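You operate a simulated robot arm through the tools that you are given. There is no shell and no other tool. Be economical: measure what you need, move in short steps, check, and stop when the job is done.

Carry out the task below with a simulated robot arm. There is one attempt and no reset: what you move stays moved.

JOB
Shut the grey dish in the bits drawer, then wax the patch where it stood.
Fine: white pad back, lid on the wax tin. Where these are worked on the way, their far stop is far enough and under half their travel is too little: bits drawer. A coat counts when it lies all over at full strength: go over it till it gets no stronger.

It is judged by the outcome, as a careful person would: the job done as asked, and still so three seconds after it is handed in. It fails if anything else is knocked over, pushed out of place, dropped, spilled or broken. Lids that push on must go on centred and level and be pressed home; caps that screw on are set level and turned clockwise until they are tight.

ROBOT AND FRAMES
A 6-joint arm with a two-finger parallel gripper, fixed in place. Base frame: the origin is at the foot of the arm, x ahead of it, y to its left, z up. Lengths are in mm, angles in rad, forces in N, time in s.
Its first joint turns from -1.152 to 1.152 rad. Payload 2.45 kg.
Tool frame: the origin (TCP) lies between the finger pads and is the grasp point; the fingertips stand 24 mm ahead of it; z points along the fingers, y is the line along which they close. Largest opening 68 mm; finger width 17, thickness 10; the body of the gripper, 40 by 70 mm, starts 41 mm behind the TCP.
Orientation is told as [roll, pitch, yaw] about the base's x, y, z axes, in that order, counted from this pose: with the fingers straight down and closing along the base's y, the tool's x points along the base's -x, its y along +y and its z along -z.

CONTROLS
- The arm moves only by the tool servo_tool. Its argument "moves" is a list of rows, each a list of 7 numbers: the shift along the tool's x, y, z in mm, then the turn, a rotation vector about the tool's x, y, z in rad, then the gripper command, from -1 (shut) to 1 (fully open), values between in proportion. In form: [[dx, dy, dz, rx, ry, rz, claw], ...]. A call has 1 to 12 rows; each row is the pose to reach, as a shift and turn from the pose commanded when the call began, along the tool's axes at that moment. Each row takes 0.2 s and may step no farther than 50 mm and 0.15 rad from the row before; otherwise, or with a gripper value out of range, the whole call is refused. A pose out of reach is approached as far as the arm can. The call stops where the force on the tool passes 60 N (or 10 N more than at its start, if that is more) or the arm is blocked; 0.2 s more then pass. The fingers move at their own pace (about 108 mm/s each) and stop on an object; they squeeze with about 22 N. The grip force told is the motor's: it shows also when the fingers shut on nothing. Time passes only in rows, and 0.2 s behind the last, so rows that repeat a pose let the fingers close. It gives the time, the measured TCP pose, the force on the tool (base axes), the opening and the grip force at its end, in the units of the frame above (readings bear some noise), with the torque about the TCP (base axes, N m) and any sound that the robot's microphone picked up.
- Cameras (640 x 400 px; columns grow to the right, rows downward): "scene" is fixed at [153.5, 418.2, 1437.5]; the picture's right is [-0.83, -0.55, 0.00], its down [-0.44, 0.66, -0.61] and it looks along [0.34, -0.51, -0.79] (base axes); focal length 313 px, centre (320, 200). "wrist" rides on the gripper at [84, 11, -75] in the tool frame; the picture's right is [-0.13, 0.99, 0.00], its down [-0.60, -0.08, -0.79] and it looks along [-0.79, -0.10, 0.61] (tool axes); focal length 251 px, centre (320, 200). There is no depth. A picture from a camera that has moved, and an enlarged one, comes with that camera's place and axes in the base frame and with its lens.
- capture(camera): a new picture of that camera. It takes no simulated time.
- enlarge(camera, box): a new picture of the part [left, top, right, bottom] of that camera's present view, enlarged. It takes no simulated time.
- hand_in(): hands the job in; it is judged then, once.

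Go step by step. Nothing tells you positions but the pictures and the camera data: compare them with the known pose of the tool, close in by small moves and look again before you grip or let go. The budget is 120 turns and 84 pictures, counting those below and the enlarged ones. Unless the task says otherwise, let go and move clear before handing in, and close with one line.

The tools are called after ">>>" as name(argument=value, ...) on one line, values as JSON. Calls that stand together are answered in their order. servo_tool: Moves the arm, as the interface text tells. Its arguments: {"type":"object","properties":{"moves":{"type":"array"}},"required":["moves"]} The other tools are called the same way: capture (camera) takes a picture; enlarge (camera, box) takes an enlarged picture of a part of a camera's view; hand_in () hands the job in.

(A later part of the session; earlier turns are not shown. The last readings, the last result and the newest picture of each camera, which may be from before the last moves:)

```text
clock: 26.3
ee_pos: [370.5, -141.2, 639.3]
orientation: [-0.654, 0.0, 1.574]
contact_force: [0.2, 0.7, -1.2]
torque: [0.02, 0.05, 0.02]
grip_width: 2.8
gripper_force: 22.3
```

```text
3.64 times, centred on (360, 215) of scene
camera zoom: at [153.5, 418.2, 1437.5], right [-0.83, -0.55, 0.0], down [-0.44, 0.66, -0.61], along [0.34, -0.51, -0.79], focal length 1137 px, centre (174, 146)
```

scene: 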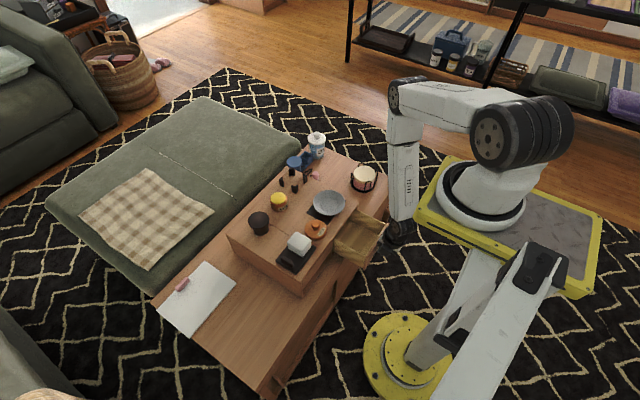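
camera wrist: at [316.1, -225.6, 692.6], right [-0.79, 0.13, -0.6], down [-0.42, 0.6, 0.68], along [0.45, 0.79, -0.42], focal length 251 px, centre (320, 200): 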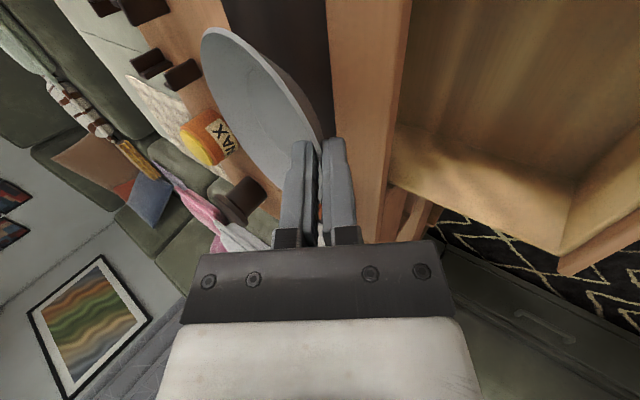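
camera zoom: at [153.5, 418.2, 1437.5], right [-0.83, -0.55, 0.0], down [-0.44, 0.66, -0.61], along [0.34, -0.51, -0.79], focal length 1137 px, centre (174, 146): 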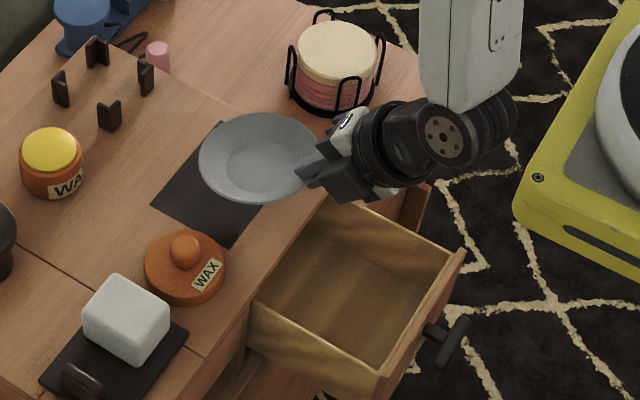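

The dish is lifted level and held. I carry it up and back over the drawer.

>>> servo_tool(moves=[[0, -4, -5, 0, 0, 0, -1], [0, -9, -12, 0, 0, 0, -1], [-4, -6, -20, 0, 0, 0, -1], [-8, 2, -28, 0, 0, 0, -1], [-12, 10, -35, 0, 0, 0, -1], [-16, 18, -42, 0, 0, 0, -1], [-20, 26, -50, 0, 0, 0, -1], [-24, 32.4, -56.3, 0, 0, 0, -1]])

>>> servo_tool(moves=[[0, 0, 0, -0.05, 0, 0, -1], [0, 5, -4, -0.1, 0, 0, -1], [0, 10, -8, -0.16, 0, 0, -1], [0, 15, -12, -0.22, 0, 0, -1], [0, 20, -16, -0.28, 0, 0, -1], [0, 24, -18, -0.34, 0, 0, -1], [0, 28, -21, -0.4, 0, 0, -1], [0, 32, -24, -0.45, 0, 0, -1]])

>>> capture(camera="wrist")

>>> enlarge(camera="scene", box=[290, 160, 430, 270])

```text
clock: 28.1
ee_pos: [309.1, -118.3, 664.9]
orientation: [-0.653, -0.001, 1.573]
contact_force: [-0.1, -0.2, -0.4]
torque: [-0.02, 0.03, 0.02]
grip_width: 2.7
gripper_force: 22.3
```

```text
clock: 29.9
ee_pos: [270.7, -117.7, 664.0]
orientation: [-0.201, -0.001, 1.575]
contact_force: [-0.1, -0.8, 0.3]
torque: [-0.03, 0.01, -0.02]
grip_width: 2.5
gripper_force: 22.0
```

```text
40 pictures are left
camera wrist: at [245.6, -202.2, 736.5], right [-0.97, 0.13, -0.2], down [-0.08, 0.6, 0.79], along [0.22, 0.79, -0.58], focal length 251 px, centre (320, 200)
```

wrist: 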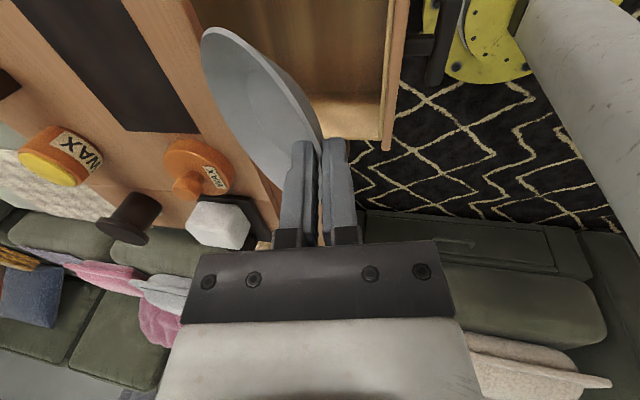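

```text
3.64 times, centred on (360, 215) of scene
camera zoom: at [153.5, 418.2, 1437.5], right [-0.83, -0.55, 0.0], down [-0.44, 0.66, -0.61], along [0.34, -0.51, -0.79], focal length 1137 px, centre (174, 146)
```

zoom: 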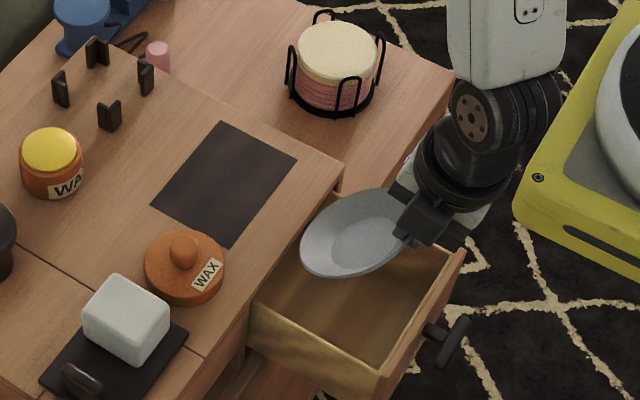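

The dish hangs tilted over the drawer with its far edge low, and the patch lies free. I shift 8 mm back and lower into the drawer.

>>> servo_tool(moves=[[0, 8, -1.6, 0, 0, 0, -1], [0, 11, 13, 0, 0, 0, -1], [0, 14, 28, 0, 0, 0, -1], [0, 17, 43, 0, 0, 0, -1], [0, 20, 58, 0, 0, 0, -1], [0, 23, 73, 0, 0, 0, -1], [0, 25.3, 84.6, 0, 0, 0, -1]])

>>> capture(camera="wrist")

>>> enlarge(camera="scene", box=[290, 160, 430, 270])

```text
clock: 31.5
ee_pos: [263.0, -118.4, 576.6]
orientation: [-0.203, 0.0, 1.575]
contact_force: [0.0, -0.5, -0.1]
torque: [0.01, 0.01, 0.0]
grip_width: 2.2
gripper_force: 21.6
```

```text
38 pictures are left
camera wrist: at [237.9, -202.6, 648.5], right [-0.97, 0.13, -0.2], down [-0.08, 0.6, 0.79], along [0.22, 0.79, -0.58], focal length 251 px, centre (320, 200)
```

wrist: 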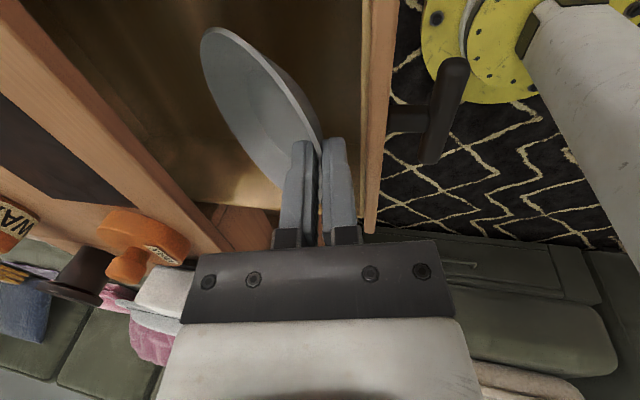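

```text
3.64 times, centred on (360, 215) of scene
camera zoom: at [153.5, 418.2, 1437.5], right [-0.83, -0.55, 0.0], down [-0.44, 0.66, -0.61], along [0.34, -0.51, -0.79], focal length 1137 px, centre (174, 146)
```

zoom: 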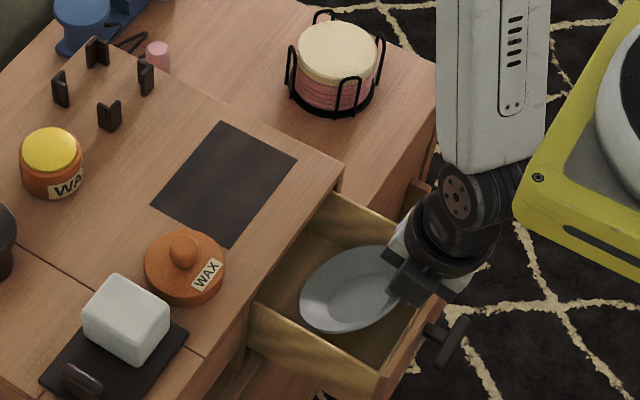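

The dish is inside the drawer, all clear. I lower on, shifting forward slightly, until the far edge touches the floor.

>>> servo_tool(moves=[[0, -4, 7, 0, 0, 0, -1], [0, -8, 14, 0, 0, 0, -1], [0, -9, 19, 0, 0, 0, -1], [0, -10, 24, 0, 0, 0, -1], [0, -11, 29, 0, 0, 0, -1]])

>>> enlarge(camera="wrist", box=[160, 0, 400, 250])

```text
clock: 32.7
ee_pos: [279.1, -118.7, 548.7]
orientation: [-0.202, -0.001, 1.576]
contact_force: [0.4, 0.5, -0.6]
torque: [-0.02, 0.02, 0.0]
grip_width: 2.5
gripper_force: 22.5
```

```text
1.60 times, centred on (280, 125) of wrist
camera zoom: at [254.3, -202.9, 620.9], right [-0.97, 0.13, -0.2], down [-0.08, 0.6, 0.79], along [0.22, 0.79, -0.58], focal length 402 px, centre (384, 320)
```

zoom: 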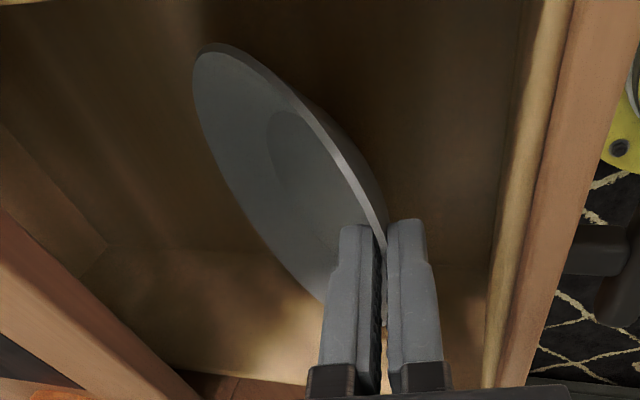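

>>> servo_tool(moves=[[0, -5, 5, 0, 0, 0, -1], [0, -7, 10, 0, 0, 0, -1], [0, -7, 15, 0, 0, 0, -1], [0, -6, 20, 0, 0, 0, -1]])

>>> enlarge(camera="wrist", box=[160, 0, 400, 250])

```text
clock: 33.7
ee_pos: [288.4, -118.5, 531.9]
orientation: [-0.202, -0.001, 1.575]
contact_force: [-0.2, 1.8, 3.6]
torque: [0.16, -0.28, 0.14]
grip_width: 4.2
gripper_force: 22.1
```

```text
1.60 times, centred on (280, 125) of wrist
camera zoom: at [263.9, -201.6, 603.5], right [-0.97, 0.13, -0.2], down [-0.08, 0.6, 0.79], along [0.22, 0.79, -0.58], focal length 402 px, centre (384, 320)
```

zoom: 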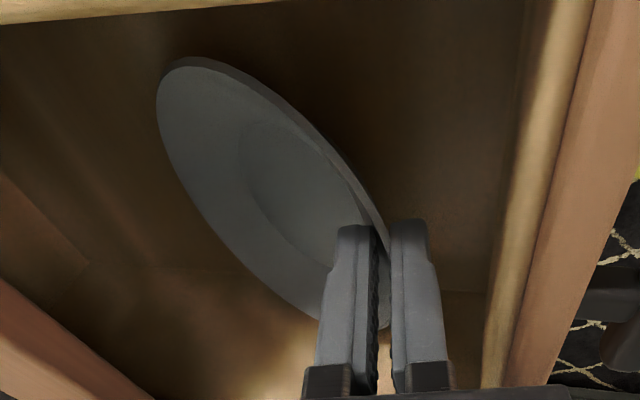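

The far edge touches the floor and the dish is beginning to pivot level. I keep lowering gently.

>>> servo_tool(moves=[[0, -4, 4, 0, 0, 0, -1], [0, -6, 8, 0, 0, 0, -1], [0, -6, 12, 0, 0, 0, -1], [0, -5, 16, 0, 0, 0, -1]])

>>> enlarge(camera="wrist", box=[160, 0, 400, 250])

```text
clock: 34.7
ee_pos: [296.5, -117.2, 520.2]
orientation: [-0.204, -0.001, 1.575]
contact_force: [-0.5, 3.3, 29.1]
torque: [-0.5, 0.6, -0.01]
grip_width: 6.4
gripper_force: 22.1
stopped in row 4: the force on the tool passed its limit (the readings are from after the stop); the commanded pose is now the measured one
```

```text
1.60 times, centred on (280, 125) of wrist
camera zoom: at [272.2, -202.1, 592.5], right [-0.97, 0.13, -0.2], down [-0.09, 0.6, 0.79], along [0.22, 0.79, -0.58], focal length 402 px, centre (384, 320)
```

zoom: 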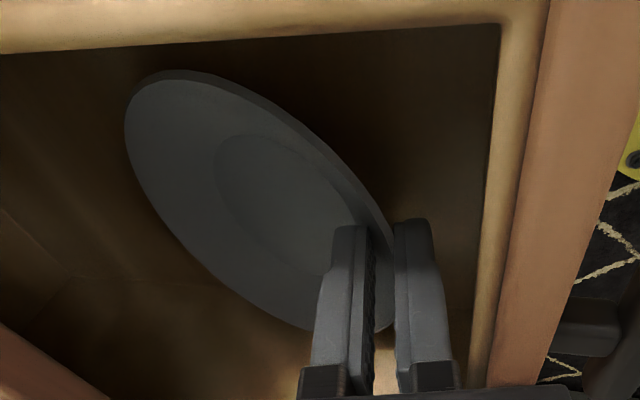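

The outer fingertip reached the drawer floor, so the rim is practically down. I ease up and open.

>>> servo_tool(moves=[[0, 0, -2, 0, 0, 0, -1], [0, 0, -2, 0, 0, 0, -0.7], [0, 0, -2, 0, 0, 0, -0.4], [0, 0, -2, 0, 0, 0, -0.4]])

>>> enlarge(camera="wrist", box=[160, 0, 400, 250])

```text
clock: 35.7
ee_pos: [297.1, -118.2, 521.1]
orientation: [-0.2, 0.002, 1.573]
contact_force: [-0.1, -0.4, -0.8]
torque: [-0.01, 0.0, 0.0]
grip_width: 20.1
gripper_force: 0.0
```

```text
1.60 times, centred on (280, 125) of wrist
camera zoom: at [272.2, -202.6, 594.5], right [-0.97, 0.13, -0.2], down [-0.08, 0.6, 0.79], along [0.22, 0.79, -0.58], focal length 402 px, centre (384, 320)
```

zoom: 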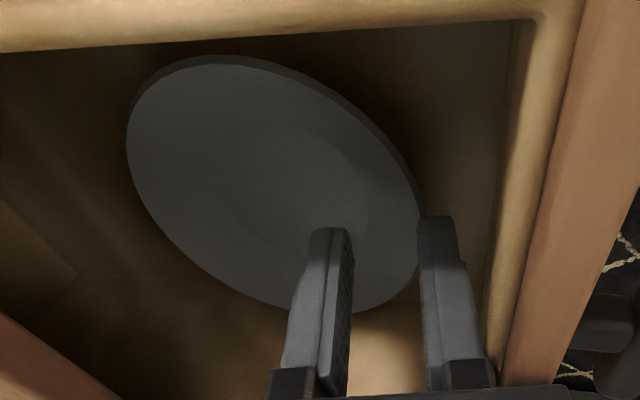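

The dish lies flat in the drawer. I rise out, go in front of the handle and lower to push the drawer shut with closed fingers.

>>> servo_tool(moves=[[0, -3, -15, 0, 0, 0, -0.4], [0, -10, -50, 0, 0, 0, -0.4], [0, -20.8, -102, 0, 0, 0, -0.4], [0, 24, -111, 0, 0, 0, -1], [0, 68, -120, 0, 0, 0, -1], [0, 111, -129, 0, 0, 0, -1], [0, 119, -88, 0, 0, 0, -1], [0, 128, -46.7, 0, 0, 0, -1]])

>>> capture(camera="wrist")

>>> enlarge(camera="scene", box=[240, 150, 400, 270])

```text
refused: row 3 steps farther than a row can; nothing moved
```

```text
32 pictures are left
camera wrist: at [272.2, -202.6, 594.5], right [-0.97, 0.13, -0.2], down [-0.08, 0.6, 0.79], along [0.22, 0.79, -0.58], focal length 251 px, centre (320, 200)
```

wrist: 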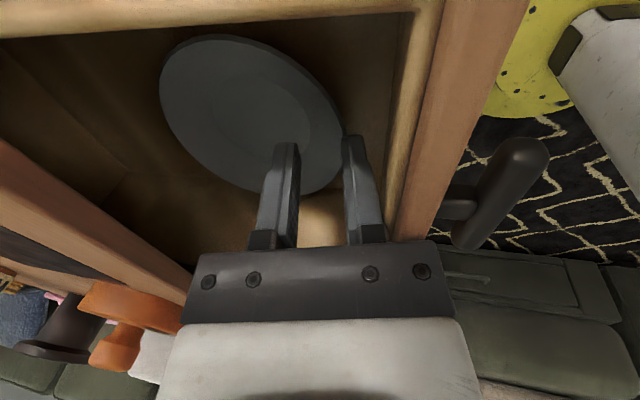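

```text
3.33 times, centred on (320, 210) of scene
camera zoom: at [153.5, 418.2, 1437.5], right [-0.83, -0.55, 0.0], down [-0.44, 0.66, -0.61], along [0.34, -0.51, -0.79], focal length 1043 px, centre (320, 167)
```

zoom: 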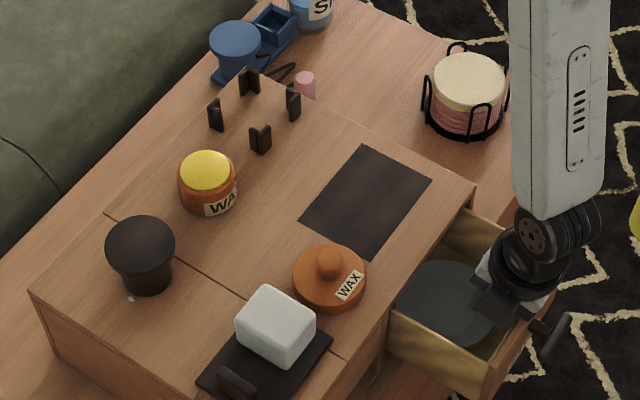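

A row was too long; I repeat with shorter rows.

>>> servo_tool(moves=[[0, -3, -15, 0, 0, 0, -0.4], [0, -10, -50, 0, 0, 0, -0.4], [0, -16, -80, 0, 0, 0, -0.4], [0, -20.8, -102, 0, 0, 0, -1], [0, 24, -111, 0, 0, 0, -1], [0, 68, -120, 0, 0, 0, -1], [0, 111, -129, 0, 0, 0, -1], [0, 119, -88, 0, 0, 0, -1], [0, 128, -46.7, 0, 0, 0, -1]])

>>> capture(camera="wrist")

```text
clock: 37.7
ee_pos: [195.1, -101.0, 541.0]
orientation: [-0.202, 0.001, 1.573]
contact_force: [0.0, 0.6, 0.9]
torque: [0.04, 0.01, -0.01]
grip_width: 0.1
gripper_force: 22.0
out of reach, approached as far as the arm can: row 7, 8, 9
```

```text
30 pictures are left
camera wrist: at [170.4, -184.5, 613.5], right [-0.97, 0.13, -0.2], down [-0.08, 0.6, 0.79], along [0.22, 0.79, -0.58], focal length 251 px, centre (320, 200)
```

wrist: 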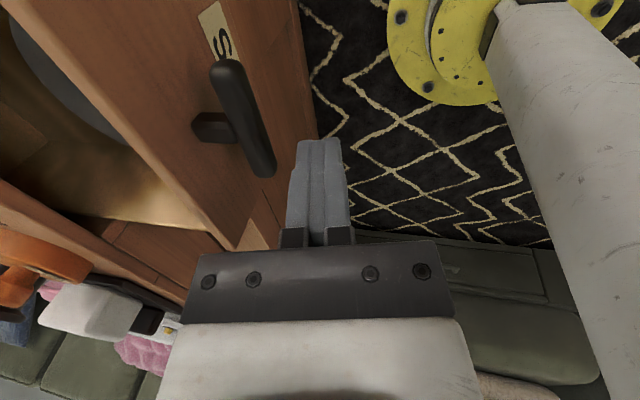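

The bar is now at x≈227, ahead of my closed fingers. I push toward +x.

>>> servo_tool(moves=[[14, -2, 0, 0, 0, 0, -1], [14, -17, 3, 0, 0, 0, -1], [14, -32, 6, 0, 0, 0, -1], [14, -47, 9, 0, 0, 0, -1], [14, -62, 12, 0, 0, 0, -1], [14, -77, 15, 0, 0, 0, -1], [14, -92, 18, 0, 0, 0, -1], [14, -107, 21, 0, 0, 0, -1]])

```text
clock: 39.5
ee_pos: [304.4, -115.6, 542.0]
orientation: [-0.203, -0.001, 1.576]
contact_force: [-0.9, -0.1, -0.9]
torque: [0.02, 0.04, 0.02]
grip_width: 0.0
gripper_force: 22.7
out of reach, approached as far as the arm can: row 1
```

>>> servo_tool(moves=[[0, -6, 1.2, 0, 0, 0, -1], [0, -12, 2.4, 0, 0, 0, -1], [0, -18, 3.6, 0, 0, 0, -1], [0, -24, 4.8, 0, 0, 0, -1]])

>>> enlarge(camera="scene", box=[220, 130, 400, 300])

```text
clock: 40.5
ee_pos: [328.7, -114.2, 543.0]
orientation: [-0.203, 0.0, 1.576]
contact_force: [-8.3, -0.2, -5.2]
torque: [0.0, 0.27, -0.02]
grip_width: 0.2
gripper_force: 22.4
```

```text
2.35 times, centred on (310, 215) of scene
camera zoom: at [153.5, 418.2, 1437.5], right [-0.83, -0.55, 0.0], down [-0.44, 0.66, -0.61], along [0.34, -0.51, -0.79], focal length 736 px, centre (344, 165)
```

zoom: 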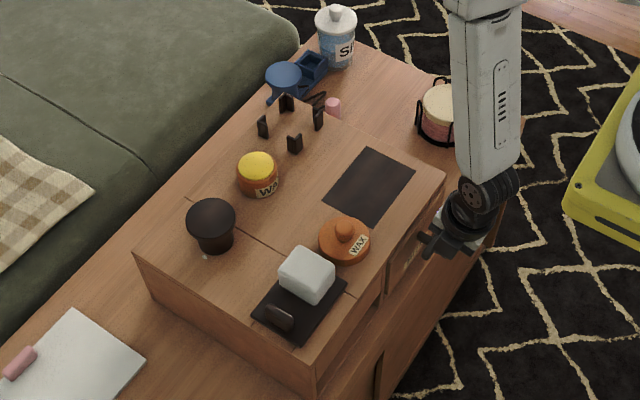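

The drawer is shut and the case still sits ~19 mm short of where it began. I push it home.

>>> servo_tool(moves=[[0, -5, 1, 0, 0, 0, -1], [0, -10, 2, 0, 0, 0, -1], [0, -14, 2.8, 0, 0, 0, -1], [0, -18, 3.6, 0, 0, 0, -1]])

>>> enlarge(camera="scene", box=[220, 130, 400, 300])

```text
clock: 41.5
ee_pos: [348.8, -114.6, 543.5]
orientation: [-0.205, 0.001, 1.576]
contact_force: [-9.5, -1.3, -2.7]
torque: [-0.06, 0.26, 0.05]
grip_width: 0.0
gripper_force: 21.2
```

```text
2.35 times, centred on (310, 215) of scene
camera zoom: at [153.4, 418.2, 1437.5], right [-0.83, -0.55, 0.0], down [-0.44, 0.66, -0.61], along [0.34, -0.51, -0.79], focal length 736 px, centre (344, 165)
```

zoom: 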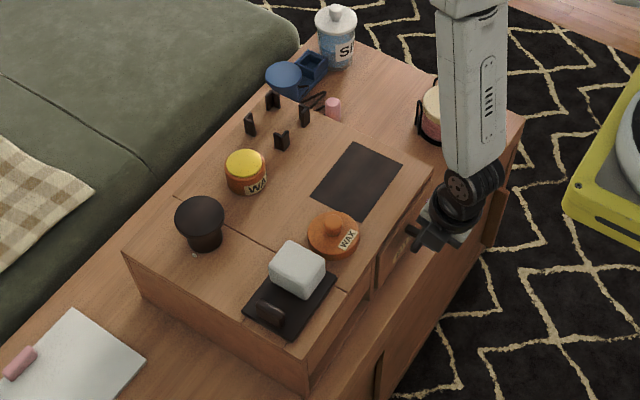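

Drawer shut with the dish inside, and the case is back within about a centimetre of where it began. Next the pad: I back off, rise, straighten, and look over the pad and tin.

>>> servo_tool(moves=[[0, 15, -3, 0, 0, 0, -1], [0, 29, -6, 0, 0, 0, -1], [0, 20, -50, 0, 0, 0, -1], [0, 11, -96, 0, 0, 0, 0], [0, 2, -142, 0, 0, 0, 0.5], [0, -5, -173, -0.1, 0, 0, 1], [-30, -30, -168, -0.2, 0, 0, 1], [-65, -60, -162, -0.2, 0, 0, 1], [-100, -90, -156, -0.2, 0, 0, 1], [-115, -110, -152, -0.2, 0, 0, 1]])

>>> capture(camera="wrist")

>>> enlarge(camera="scene", box=[240, 150, 380, 280])

```text
clock: 43.7
ee_pos: [425.2, 0.7, 712.5]
orientation: [-0.003, 0.0, 1.572]
contact_force: [-0.3, 0.4, -0.9]
torque: [0.02, 0.01, 0.06]
grip_width: 67.8
gripper_force: 0.0
```

```text
27 pictures are left
camera wrist: at [414.6, -82.6, 789.2], right [-0.99, 0.13, 0.0], down [0.08, 0.6, 0.79], along [0.1, 0.79, -0.61], focal length 251 px, centre (320, 200)
```

wrist: 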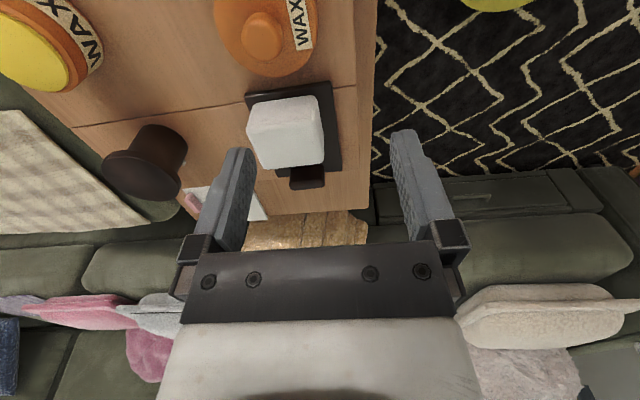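

```text
3.08 times, centred on (310, 215) of scene
camera zoom: at [153.5, 418.3, 1437.5], right [-0.83, -0.55, 0.0], down [-0.44, 0.66, -0.61], along [0.34, -0.51, -0.79], focal length 962 px, centre (351, 154)
```

zoom: 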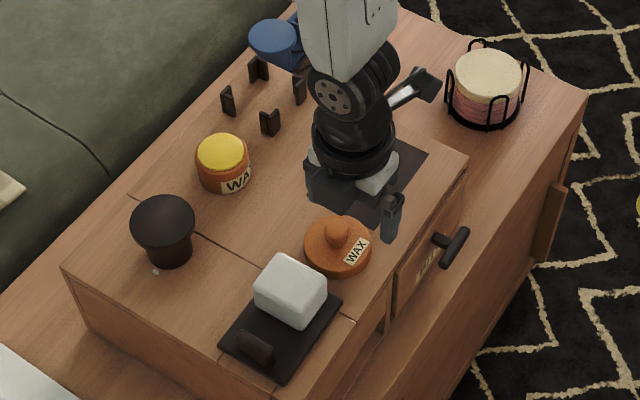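

The pad is about 63 × 46 mm near (462,62), its narrow way along y, so I turn the tool back to close along y and go over it.

>>> servo_tool(moves=[[-6, -4, 0, 0, 0, 0.145, 1], [-12, -8, 0, 0, 0, 0.29, 1], [-18, -12, 0, 0, 0, 0.435, 1], [-24, -16, 0, 0, 0, 0.58, 1], [-30, -20, 0, 0, 0, 0.725, 1], [-36, -24, 0, 0, 0, 0.87, 1], [-42, -28, 0, 0, 0, 1.015, 1], [-48, -32, 0, 0, 0, 1.16, 1], [-54, -34, 5, 0, 0, 1.305, 1], [-60, -36, 10, 0, 0, 1.45, 1], [-61, -37, 22, 0, 0, 1.572, 1]])

>>> capture(camera="wrist")

```text
clock: 46.1
ee_pos: [461.5, 63.3, 692.0]
orientation: [0.0, -0.004, 0.001]
contact_force: [-0.8, 0.0, 0.0]
torque: [0.02, 0.0, -0.01]
grip_width: 67.9
gripper_force: 0.0
```

```text
25 pictures are left
camera wrist: at [377.9, 73.4, 768.8], right [0.13, 0.99, 0.0], down [0.6, -0.08, 0.79], along [0.79, -0.1, -0.61], focal length 251 px, centre (320, 200)
```

wrist: 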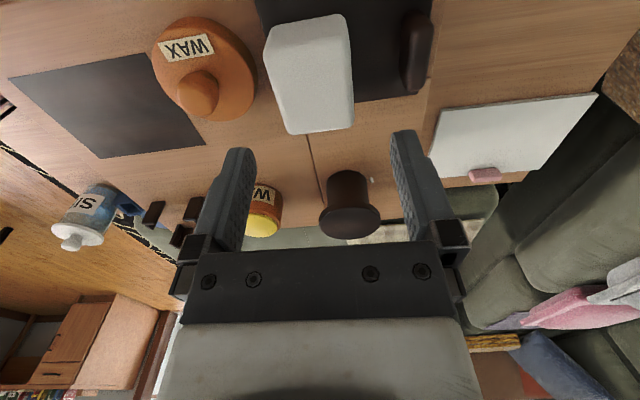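

From here the pad's centre is about (464,57), its top near z≈615; the patch spans x≈442–530, y≈-184…-63. I lower over the pad and grip it.

>>> servo_tool(moves=[[-2.5, -6, 0, 0, 0, 0, 1], [-2.5, -6, 25, 0, 0, 0, 1], [-2.5, -6, 50, 0, 0, 0, 1], [-2.5, -6, 65, 0, 0, 0, 1], [-2.5, -6, 76, 0, 0, 0, 1]])

>>> enlarge(camera="wrist", box=[180, 20, 460, 250])

```text
clock: 47.3
ee_pos: [465.1, 55.9, 616.2]
orientation: [0.001, -0.004, 0.0]
contact_force: [-0.3, -0.1, 0.0]
torque: [0.03, 0.0, 0.01]
grip_width: 68.2
gripper_force: 0.0
```

```text
1.74 times, centred on (320, 135) of wrist
camera zoom: at [380.8, 66.3, 691.3], right [0.13, 0.99, 0.0], down [0.6, -0.08, 0.8], along [0.79, -0.1, -0.61], focal length 437 px, centre (320, 313)
```

zoom: 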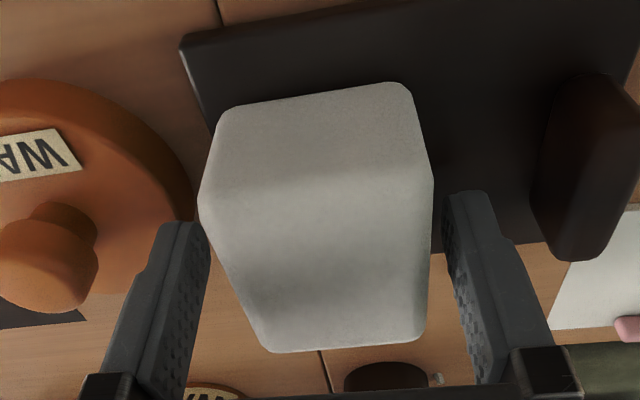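

The left finger would come close to the wax lid, so I shift 11 mm in +x, narrow the opening, then lower and grip.

>>> servo_tool(moves=[[0, 0, -6, 0, 0, 0, 0.75], [-11, 2.3, -6, 0, 0, 0, 0.7], [-11, 2.3, 0, 0, 0, 0, 0.7], [-11, 2.3, 5, 0, 0, 0, 0.7], [-11, 2.3, 9, 0, 0, 0, 0.7]])

>>> enlarge(camera="wrist", box=[180, 20, 460, 250])

```text
clock: 48.5
ee_pos: [475.4, 58.4, 606.8]
orientation: [-0.001, -0.003, 0.002]
contact_force: [-0.2, -0.2, -0.2]
torque: [0.0, 0.01, 0.05]
grip_width: 57.8
gripper_force: 0.0
```

```text
1.74 times, centred on (320, 135) of wrist
camera zoom: at [391.1, 68.6, 682.1], right [0.13, 0.99, 0.0], down [0.6, -0.08, 0.79], along [0.79, -0.1, -0.61], focal length 437 px, centre (320, 313)
```

zoom: 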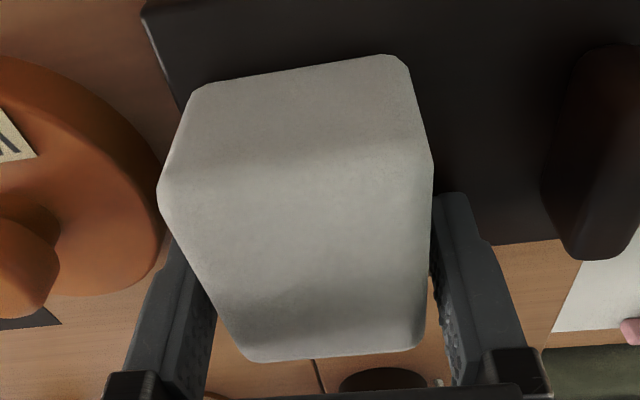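

No contact and clear of the lid. I close on the pad and lift.

>>> servo_tool(moves=[[0, 0, 0, 0, 0, 0, -0.2], [0, 0, 0, 0, 0, 0, -0.2], [0, 0, 0, 0, 0, 0, -0.2], [0, 0, -10, 0, 0, 0, -0.2], [0, 0, -40, 0, 0, 0, -0.2], [0, 0, -80, 0, 0, 0, -0.2]])

>>> capture(camera="wrist")

```text
clock: 49.9
ee_pos: [473.5, 58.0, 686.3]
orientation: [-0.001, -0.002, 0.003]
contact_force: [-0.3, 0.3, -0.2]
torque: [-0.02, 0.01, 0.0]
grip_width: 49.5
gripper_force: 22.2
```

```text
22 pictures are left
camera wrist: at [390.4, 68.3, 762.1], right [0.13, 0.99, 0.0], down [0.6, -0.08, 0.79], along [0.79, -0.1, -0.61], focal length 251 px, centre (320, 200)
```

wrist: 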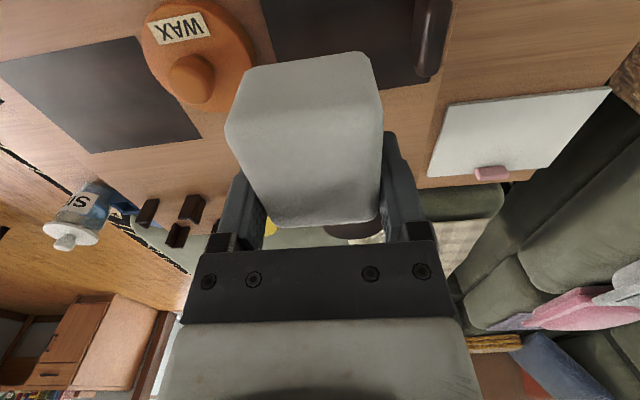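

The pad is held. I look at the tin in detail before dipping.

>>> enlarge(camera="scene", box=[240, 170, 330, 240])

```text
5.71 times, centred on (285, 205) of scene
camera zoom: at [153.5, 418.2, 1437.5], right [-0.83, -0.55, 0.0], down [-0.44, 0.66, -0.61], along [0.34, -0.51, -0.79], focal length 1787 px, centre (520, 171)
```

zoom: 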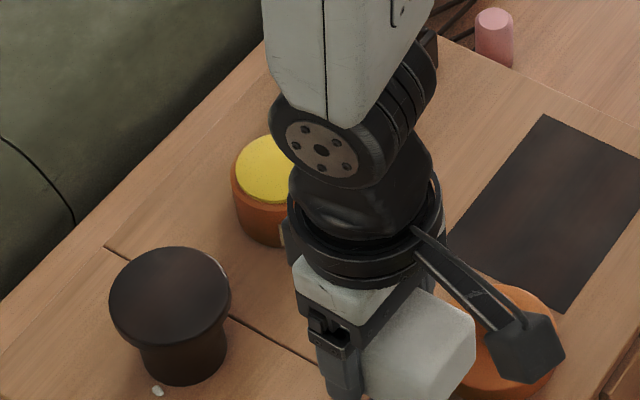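

The wax stands slightly proud of the tin, so pressing the pad on it works. I carry the pad over it and lower.

>>> servo_tool(moves=[[-30, -18, -4, 0, 0, 0, -0.2], [-60, -36, -4, 0, 0, 0, -0.2], [-90, -54, -4, 0, 0, 0, -0.2], [-120, -72, -4, 0, 0, 0, -0.2], [-151, -90, -4, 0, 0, 0, -0.2], [-151, -90, 15, 0, 0, 0, -0.2]])

>>> capture(camera="wrist")

>>> enlarge(camera="scene", box=[220, 150, 340, 250])

```text
clock: 51.3
ee_pos: [627.6, -28.6, 672.4]
orientation: [0.0, -0.001, 0.002]
contact_force: [-0.3, -0.4, 0.2]
torque: [0.01, -0.01, -0.01]
grip_width: 49.5
gripper_force: 22.3
```

```text
20 pictures are left
camera wrist: at [543.8, -19.7, 748.5], right [0.13, 0.99, 0.0], down [0.6, -0.08, 0.79], along [0.79, -0.1, -0.61], focal length 251 px, centre (320, 200)
```

wrist: 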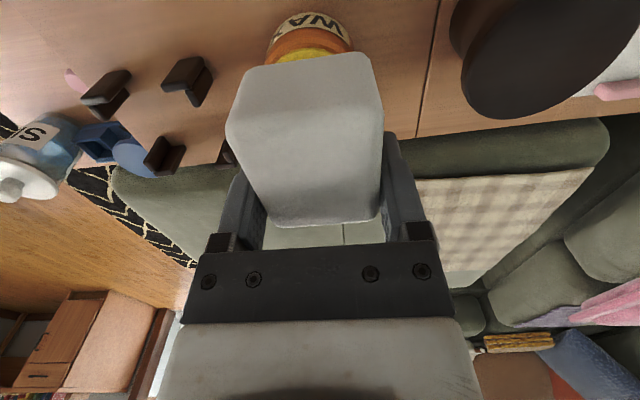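

```text
4.00 times, centred on (280, 200) of scene
camera zoom: at [153.6, 418.2, 1437.5], right [-0.83, -0.55, 0.0], down [-0.44, 0.66, -0.61], along [0.34, -0.51, -0.79], focal length 1251 px, centre (480, 200)
```

zoom: 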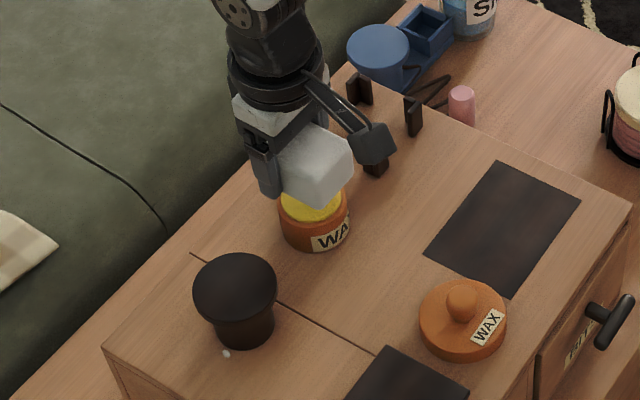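

The pad is centred over the wax. I lower in small steps until it touches.

>>> servo_tool(moves=[[0, -2, 10, 0, 0, 0, -0.2], [0, -2, 20, 0, 0, 0, -0.2], [0, -2, 24, 0, 0, 0, -0.2], [0, -2, 26, 0, 0, 0, -0.2]])

```text
clock: 52.3
ee_pos: [627.9, -32.9, 647.1]
orientation: [0.0, -0.003, 0.003]
contact_force: [-0.3, -0.4, 0.2]
torque: [-0.02, 0.01, 0.03]
grip_width: 49.2
gripper_force: 21.9
```

>>> servo_tool(moves=[[0, 0, 2, 0, 0, 0, -0.2], [0, 0, 4, 0, 0, 0, -0.2], [0, 0, 6, 0, 0, 0, -0.2]])

```text
clock: 53.1
ee_pos: [627.4, -33.2, 640.5]
orientation: [0.0, -0.003, 0.002]
contact_force: [-1.7, -0.1, -0.4]
torque: [0.03, 0.0, 0.02]
grip_width: 49.3
gripper_force: 22.1
```

No contact yet; I keep lowering.

>>> servo_tool(moves=[[0, 0, 2, 0, 0, 0, -0.2], [0, 0, 4, 0, 0, 0, -0.2], [0, 0, 5.5, 0, 0, 0, -0.2]])

```text
clock: 53.9
ee_pos: [629.2, -33.0, 638.6]
orientation: [-0.001, -0.01, -0.001]
contact_force: [-1.9, 1.4, 26.9]
torque: [-0.02, 0.06, -0.04]
grip_width: 49.6
gripper_force: 22.7
```

The pad presses on the wax at about 27 N. I ease slightly, rub a few millimetres, then lift and check.

>>> servo_tool(moves=[[0, 0, -1.5, 0, 0, 0, -0.2], [2, 0, -1.5, 0, 0, 0, -0.2], [0, 2, -1.5, 0, 0, 0, -0.2], [-2, 0, -1.5, 0, 0, 0, -0.2], [0, -2, -1.5, 0, 0, 0, -0.2], [0, 0, -1.5, 0, 0, 0, -0.2], [0, 0, -10, 0, 0, 0, -0.2], [0, 0, -35, 0, 0, 0, -0.2], [0, 0, -55, 0, 0, 0, -0.2]])

>>> enlarge(camera="scene", box=[220, 140, 340, 240])

```text
clock: 55.9
ee_pos: [626.3, -33.1, 688.8]
orientation: [0.001, -0.002, 0.002]
contact_force: [0.0, -1.0, 0.4]
torque: [0.01, -0.01, -0.03]
grip_width: 49.6
gripper_force: 21.9
```

```text
4.00 times, centred on (280, 190) of scene
camera zoom: at [153.5, 418.2, 1437.5], right [-0.83, -0.55, 0.0], down [-0.44, 0.66, -0.61], along [0.34, -0.51, -0.79], focal length 1251 px, centre (480, 240)
```

zoom: 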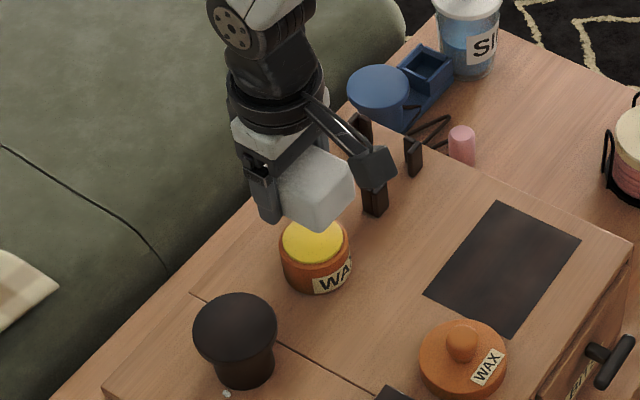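

The tin stayed put. I carry the pad over the patch while turning it a quarter so the fingers stay clear of the lid.

>>> servo_tool(moves=[[15, -11, 0, 0, 0, -0.145, -0.2], [30, -22, 0, 0, 0, -0.29, -0.2], [45, -33, 0, 0, 0, -0.435, -0.2], [60, -44, 0, 0, 0, -0.58, -0.2], [75, -55, 0, 0, 0, -0.725, -0.2], [90, -66, 0, 0, 0, -0.87, -0.2], [105, -77, 0, 0, 0, -1.015, -0.2], [120, -88, 0, 0, 0, -1.16, -0.2], [135, -99, 0, 0, 0, -1.305, -0.2], [150, -110, 0, 0, 0, -1.45, -0.2], [162, -119, 20, 0, 0, -1.5708, -0.2]])

>>> servo_tool(moves=[[0, 0, 20, 0, 0, 0, -0.2], [0, 0, 40, 0, 0, 0, -0.2], [0, 0, 55, 0, 0, 0, -0.2]])

>>> capture(camera="wrist")

```text
clock: 58.3
ee_pos: [464.5, -155.6, 667.5]
orientation: [-0.002, 0.001, 1.574]
contact_force: [0.0, -0.5, -0.1]
torque: [0.01, 0.0, -0.02]
grip_width: 49.6
gripper_force: 21.8
```

```text
clock: 59.1
ee_pos: [464.7, -151.3, 614.0]
orientation: [-0.004, 0.0, 1.572]
contact_force: [-0.3, 0.9, -0.1]
torque: [0.03, 0.0, 0.0]
grip_width: 49.2
gripper_force: 21.9
```

```text
17 pictures are left
camera wrist: at [454.8, -236.1, 690.2], right [-0.99, 0.13, 0.0], down [0.07, 0.6, 0.79], along [0.1, 0.79, -0.61], focal length 251 px, centre (320, 200)
```

wrist: 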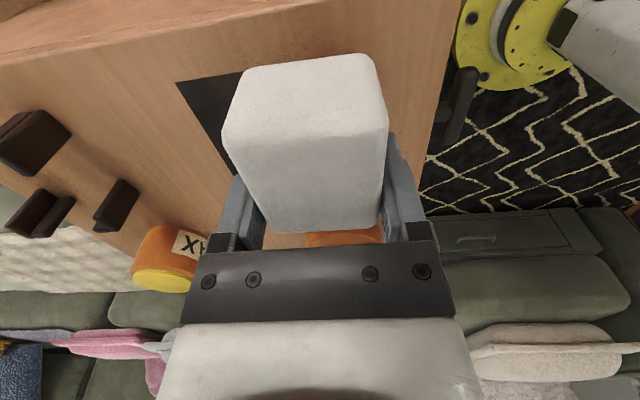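

The patch corner at (530,-183) agrees with my estimate. I lower to the surface.

>>> servo_tool(moves=[[0, 0, 5, 0, 0, 0, -0.2], [0, 0, 10, 0, 0, 0, -0.2], [0, 0, 13, 0, 0, 0, -0.2], [0, 0, 15, 0, 0, 0, -0.2]])

```text
clock: 60.1
ee_pos: [465.4, -152.2, 599.5]
orientation: [-0.004, 0.002, 1.572]
contact_force: [-0.3, 0.0, -0.7]
torque: [0.0, 0.01, 0.01]
grip_width: 49.5
gripper_force: 21.5
```

>>> servo_tool(moves=[[0, 0, 2, 0, 0, 0, -0.2], [0, 0, 4, 0, 0, 0, -0.2], [0, 0, 5.5, 0, 0, 0, -0.2]])

```text
clock: 60.9
ee_pos: [464.5, -153.1, 592.9]
orientation: [-0.003, -0.001, 1.572]
contact_force: [-0.1, -0.4, 0.3]
torque: [0.01, -0.01, 0.0]
grip_width: 49.4
gripper_force: 22.0
```

>>> servo_tool(moves=[[0, 0, 2, 0, 0, 0, -0.2], [0, 0, 4, 0, 0, 0, -0.2]])

```text
clock: 61.5
ee_pos: [464.7, -153.9, 594.8]
orientation: [0.003, -0.001, 1.573]
contact_force: [-6.2, 3.9, 16.0]
torque: [0.03, -0.34, -0.01]
grip_width: 49.5
gripper_force: 22.3
stopped in row 2: the force on the tool passed its limit (the readings are from after the stop); the commanded pose is now the measured one
```

Contact came on the +x side, perhaps a fingertip. I look at how the pad's bottom sits relative to the fingertips.

>>> servo_tool(moves=[[0, 0, -3, 0, 0, 0, -0.2], [0, 0, -3, 0, 0, 0, -0.2]])

>>> enlarge(camera="scene", box=[300, 170, 372, 226])

```text
clock: 62.1
ee_pos: [466.1, -154.2, 597.9]
orientation: [0.0, -0.001, 1.573]
contact_force: [0.1, -0.2, 0.0]
torque: [-0.01, -0.03, 0.03]
grip_width: 49.3
gripper_force: 22.2
```

```text
7.14 times, centred on (336, 198) of scene
camera zoom: at [153.5, 418.2, 1437.5], right [-0.83, -0.55, 0.0], down [-0.44, 0.66, -0.61], along [0.34, -0.51, -0.79], focal length 2234 px, centre (206, 214)
```

zoom: 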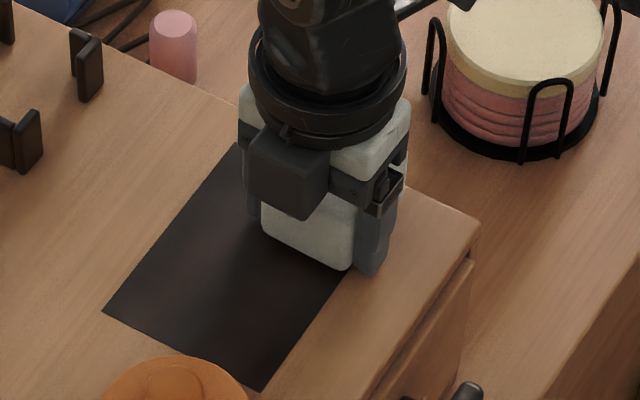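

Fingertips and pad bottom are about level, so the pad slipped up a bit. I set it down on the patch, regrip 7 mm higher on it, and continue.

>>> servo_tool(moves=[[0, 0, 4, 0, 0, 0, -0.2], [0, 0, 4.5, 0, 0, 0, 0.55], [0, 0, 4.5, 0, 0, 0, 0.55], [0, 0, 0, 0, 0, 0, 0.55], [0, 0, -3, 0, 0, 0, 0.55], [0, 0, -3, 0, 0, 0, -0.2], [0, 0, -3, 0, 0, 0, -0.2], [0, 0, -3, 0, 0, 0, -0.2]])

>>> servo_tool(moves=[[0, 0, 1, 0, 0, 0, -0.2], [0, 0, 2, 0, 0, 0, -0.2]])

```text
clock: 63.9
ee_pos: [466.3, -154.5, 599.9]
orientation: [0.002, 0.0, 1.574]
contact_force: [0.4, 0.8, -0.4]
torque: [0.02, -0.01, -0.01]
grip_width: 49.3
gripper_force: 22.2
```

```text
clock: 64.5
ee_pos: [465.6, -153.9, 598.4]
orientation: [0.0, -0.001, 1.574]
contact_force: [-3.5, 10.0, 25.9]
torque: [-0.07, 0.01, -0.04]
grip_width: 49.2
gripper_force: 22.1
```

The pad now protrudes ~4 mm below the fingertips and presses at ~26 N. I ease a little and sweep the first lane along y.

>>> servo_tool(moves=[[0, 4, -0.8, 0, 0, 0, -0.2], [-12, 4, -0.8, 0, 0, 0, -0.2], [-24, 4, -0.8, 0, 0, 0, -0.2], [-36, 4, -0.8, 0, 0, 0, -0.2], [-48, 4, -0.8, 0, 0, 0, -0.2], [-60, 4, -0.8, 0, 0, 0, -0.2], [-70, 4, -0.8, 0, 0, 0, -0.2], [-60, 4, -0.8, 0, 0, 0, -0.2], [-45, 4, -0.8, 0, 0, 0, -0.2], [-30, 4, -0.8, 0, 0, 0, -0.2], [-15, 4, -0.8, 0, 0, 0, -0.2], [0, 4, -0.8, 0, 0, 0, -0.2]])

>>> enlarge(camera="scene", box=[290, 160, 380, 230])

```text
clock: 67.1
ee_pos: [462.4, -154.1, 598.2]
orientation: [0.0, 0.001, 1.573]
contact_force: [-0.3, 0.2, 1.0]
torque: [0.01, 0.0, -0.01]
grip_width: 49.6
gripper_force: 21.9
```

```text
5.71 times, centred on (335, 195) of scene
camera zoom: at [153.5, 418.3, 1437.5], right [-0.83, -0.55, 0.0], down [-0.44, 0.66, -0.61], along [0.34, -0.51, -0.79], focal length 1787 px, centre (234, 229)
```

zoom: 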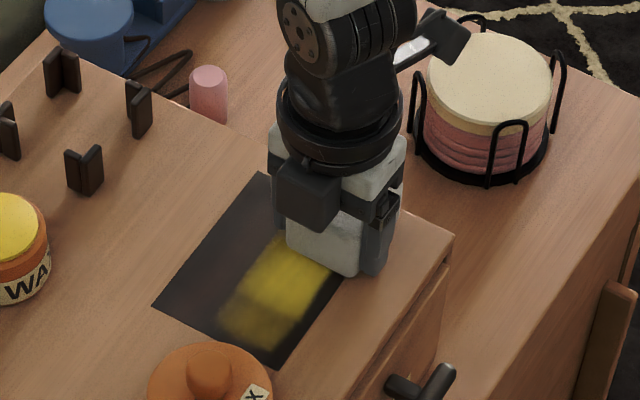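

The coat shows yellow where I passed. I continue with the next lanes at slightly more pressure.

>>> servo_tool(moves=[[0, -22, 0.7, 0, 0, 0, -0.2], [-15, -22, 0.7, 0, 0, 0, -0.2], [-30, -22, 0.7, 0, 0, 0, -0.2], [-45, -22, 0.7, 0, 0, 0, -0.2], [-60, -22, 0.7, 0, 0, 0, -0.2], [-72, -22, 0.7, 0, 0, 0, -0.2], [-72, -46, 0.7, 0, 0, 0, -0.2], [-60, -46, 0.7, 0, 0, 0, -0.2], [-45, -46, 0.7, 0, 0, 0, -0.2], [-30, -46, 0.7, 0, 0, 0, -0.2], [-15, -46, 0.7, 0, 0, 0, -0.2], [0, -46, 0.7, 0, 0, 0, -0.2]])

>>> servo_tool(moves=[[4, -6, 0, 0, 0, 0, -0.2], [-10, -6, 0, 0, 0, 0, -0.2], [-25, -6, 0, 0, 0, 0, -0.2], [-40, -6, 0, 0, 0, 0, -0.2], [-55, -6, 0, 0, 0, 0, -0.2], [-65, -6, 0, 0, 0, 0, -0.2], [-76, -6, 0, 0, 0, 0, -0.2], [-76, 10, 0, 0, 0, 0, -0.2], [-76, 24, 0, 0, 0, 0, -0.2], [-76, 40, 0, 0, 0, 0, -0.2], [-76, 50, 0, 0, 0, 0, -0.2], [-60, 52, 0, 0, 0, 0, -0.2]])

>>> servo_tool(moves=[[20, 0, 0, 0, 0, 0, -0.2], [40, 0, 0, 0, 0, 0, -0.2], [60, 0, 0, 0, 0, 0, -0.2], [66, 0, 0, 0, 0, 0, -0.2], [66, -20, 0, 0, 0, 0, -0.2], [66, -40, 0, 0, 0, 0, -0.2], [66, -58, 0, 0, 0, 0, -0.2], [66, -58, -20, 0, 0, 0, -0.2], [90, -50, -50, 0, 0, 0, -0.2], [110, -40, -60, 0, 0, 0, -0.2]])

>>> capture(camera="wrist")

>>> enlarge(camera="scene", box=[290, 160, 380, 230])

```text
clock: 69.7
ee_pos: [508.6, -154.6, 598.8]
orientation: [-0.001, 0.0, 1.575]
contact_force: [0.2, 11.3, 24.3]
torque: [0.3, 0.07, -0.05]
grip_width: 49.3
gripper_force: 21.6
```

```text
clock: 72.3
ee_pos: [454.8, -93.8, 598.5]
orientation: [0.001, 0.0, 1.572]
contact_force: [0.5, 0.7, 0.7]
torque: [-0.03, 0.0, -0.01]
grip_width: 49.3
gripper_force: 21.9
```

```text
clock: 74.5
ee_pos: [497.5, -202.3, 655.5]
orientation: [0.0, -0.001, 1.572]
contact_force: [-0.5, -0.4, 0.3]
torque: [0.05, 0.02, -0.01]
grip_width: 49.6
gripper_force: 21.9
```

```text
14 pictures are left
camera wrist: at [487.1, -286.9, 732.1], right [-0.99, 0.13, 0.0], down [0.08, 0.6, 0.79], along [0.1, 0.79, -0.61], focal length 251 px, centre (320, 200)
```

wrist: 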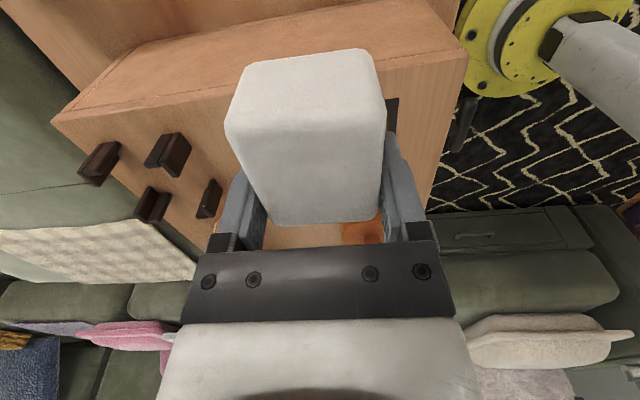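

```text
5.71 times, centred on (335, 195) of scene
camera zoom: at [153.5, 418.3, 1437.5], right [-0.83, -0.55, 0.0], down [-0.44, 0.66, -0.61], along [0.34, -0.51, -0.79], focal length 1787 px, centre (234, 229)
```

zoom: 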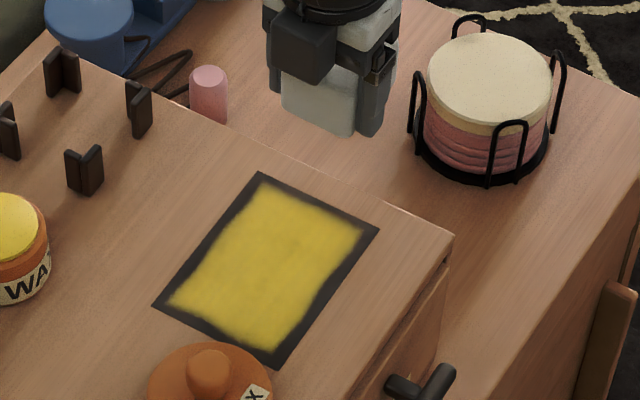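

The interior is evenly coated, but a dark border of several mm remains on all sides. I run the pad centred nearer the edges to see whether it takes wax there.

>>> servo_tool(moves=[[-15, -15, 25, 0, 0, 0, -0.2], [-30, -27.5, 50, 0, 0, 0, -0.2], [-30, -27.5, 57.8, 0, 0, 0, -0.2], [-30, -8, 57.8, 0, 0, 0, -0.2], [-30, 12, 57.8, 0, 0, 0, -0.2], [-30, 32, 57.8, 0, 0, 0, -0.2], [-30, 50.5, 57.8, 0, 0, 0, -0.2], [-48, 50.5, 57.8, 0, 0, 0, -0.2], [-66, 50.5, 57.8, 0, 0, 0, -0.2], [-84, 50.5, 57.8, 0, 0, 0, -0.2], [-102, 50.5, 57.8, 0, 0, 0, -0.2], [-118, 50.5, 57.8, 0, 0, 0, -0.2]])

>>> servo_tool(moves=[[20, 0, 0, 0, 0, 0, -0.2], [40, 0, 0, 0, 0, 0, -0.2], [60, 0, 0, 0, 0, 0, -0.2], [80, 0, 0, 0, 0, 0, -0.2], [90, 0, 0, 0, 0, 0, -0.2], [90, 0, -20, 0, 0, 0, -0.2], [110, 0, -50, 0, 0, 0, -0.2], [140, 0, -60, 0, 0, 0, -0.2]])

>>> enlarge(camera="scene", box=[290, 160, 380, 230])

```text
clock: 77.1
ee_pos: [444.4, -86.1, 599.7]
orientation: [0.001, 0.001, 1.573]
contact_force: [-0.1, 0.2, -0.7]
torque: [0.01, 0.01, 0.03]
grip_width: 49.5
gripper_force: 22.0
```

```text
clock: 78.9
ee_pos: [445.6, -225.7, 662.4]
orientation: [0.001, -0.002, 1.573]
contact_force: [0.4, 0.1, -0.9]
torque: [0.03, -0.02, -0.02]
grip_width: 49.4
gripper_force: 22.0
```

```text
5.71 times, centred on (335, 195) of scene
camera zoom: at [153.5, 418.3, 1437.5], right [-0.83, -0.55, 0.0], down [-0.44, 0.66, -0.61], along [0.34, -0.51, -0.79], focal length 1787 px, centre (234, 229)
```

zoom: 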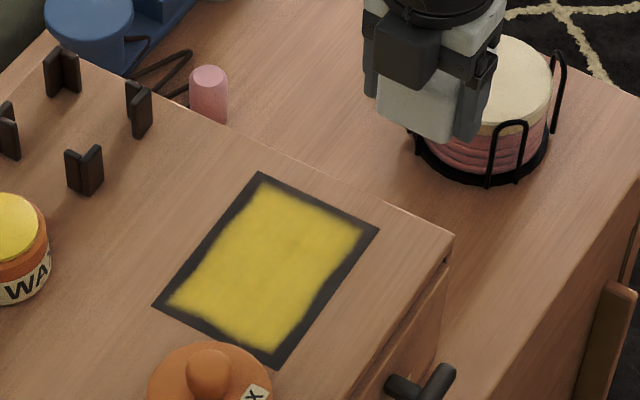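

That pass may have floated without contact (no force). I repeat along the -x edge, pressed properly, to test.

>>> servo_tool(moves=[[-30, -1, 30, 0, 0, 0, -0.2], [-48, -1, 58, 0, 0, 0, -0.2], [-48, -1, 64, 0, 0, 0, -0.2], [-48, -1, 65.5, 0, 0, 0, -0.2], [-60, -1, 65.5, 0, 0, 0, -0.2], [-72, -1, 65.5, 0, 0, 0, -0.2]])

```text
clock: 80.3
ee_pos: [446.6, -153.2, 594.3]
orientation: [-0.002, 0.001, 1.573]
contact_force: [1.7, -4.9, 8.2]
torque: [0.04, -0.05, -0.03]
grip_width: 49.6
gripper_force: 21.5
```

The pad has slid up in the grip again. I regrip it higher here, then press lightly and sweep the edge.

>>> servo_tool(moves=[[0, 0, -0.5, 0, 0, 0, 0.5], [0, 0, -0.5, 0, 0, 0, 0.5], [0, 0, -5, 0, 0, 0, 0.5], [0, 0, -9, 0, 0, 0, 0.5], [0, 0, -9, 0, 0, 0, -0.2], [0, 0, -9, 0, 0, 0, -0.2], [0, 0, -9, 0, 0, 0, -0.2], [0, 0, -7.8, 0, 0, 0, -0.2]])

```text
clock: 82.1
ee_pos: [445.9, -153.9, 602.8]
orientation: [0.001, 0.0, 1.571]
contact_force: [-0.7, 1.0, -0.3]
torque: [0.0, -0.02, -0.04]
grip_width: 49.0
gripper_force: 21.8
```

>>> servo_tool(moves=[[0, 0, 1, 0, 0, 0, -0.2], [0, 0, 1.8, 0, 0, 0, -0.2]])

```text
clock: 82.7
ee_pos: [447.7, -153.9, 600.6]
orientation: [-0.001, 0.0, 1.574]
contact_force: [-8.5, -2.5, 28.9]
torque: [0.0, 0.23, -0.05]
grip_width: 49.5
gripper_force: 22.0
```

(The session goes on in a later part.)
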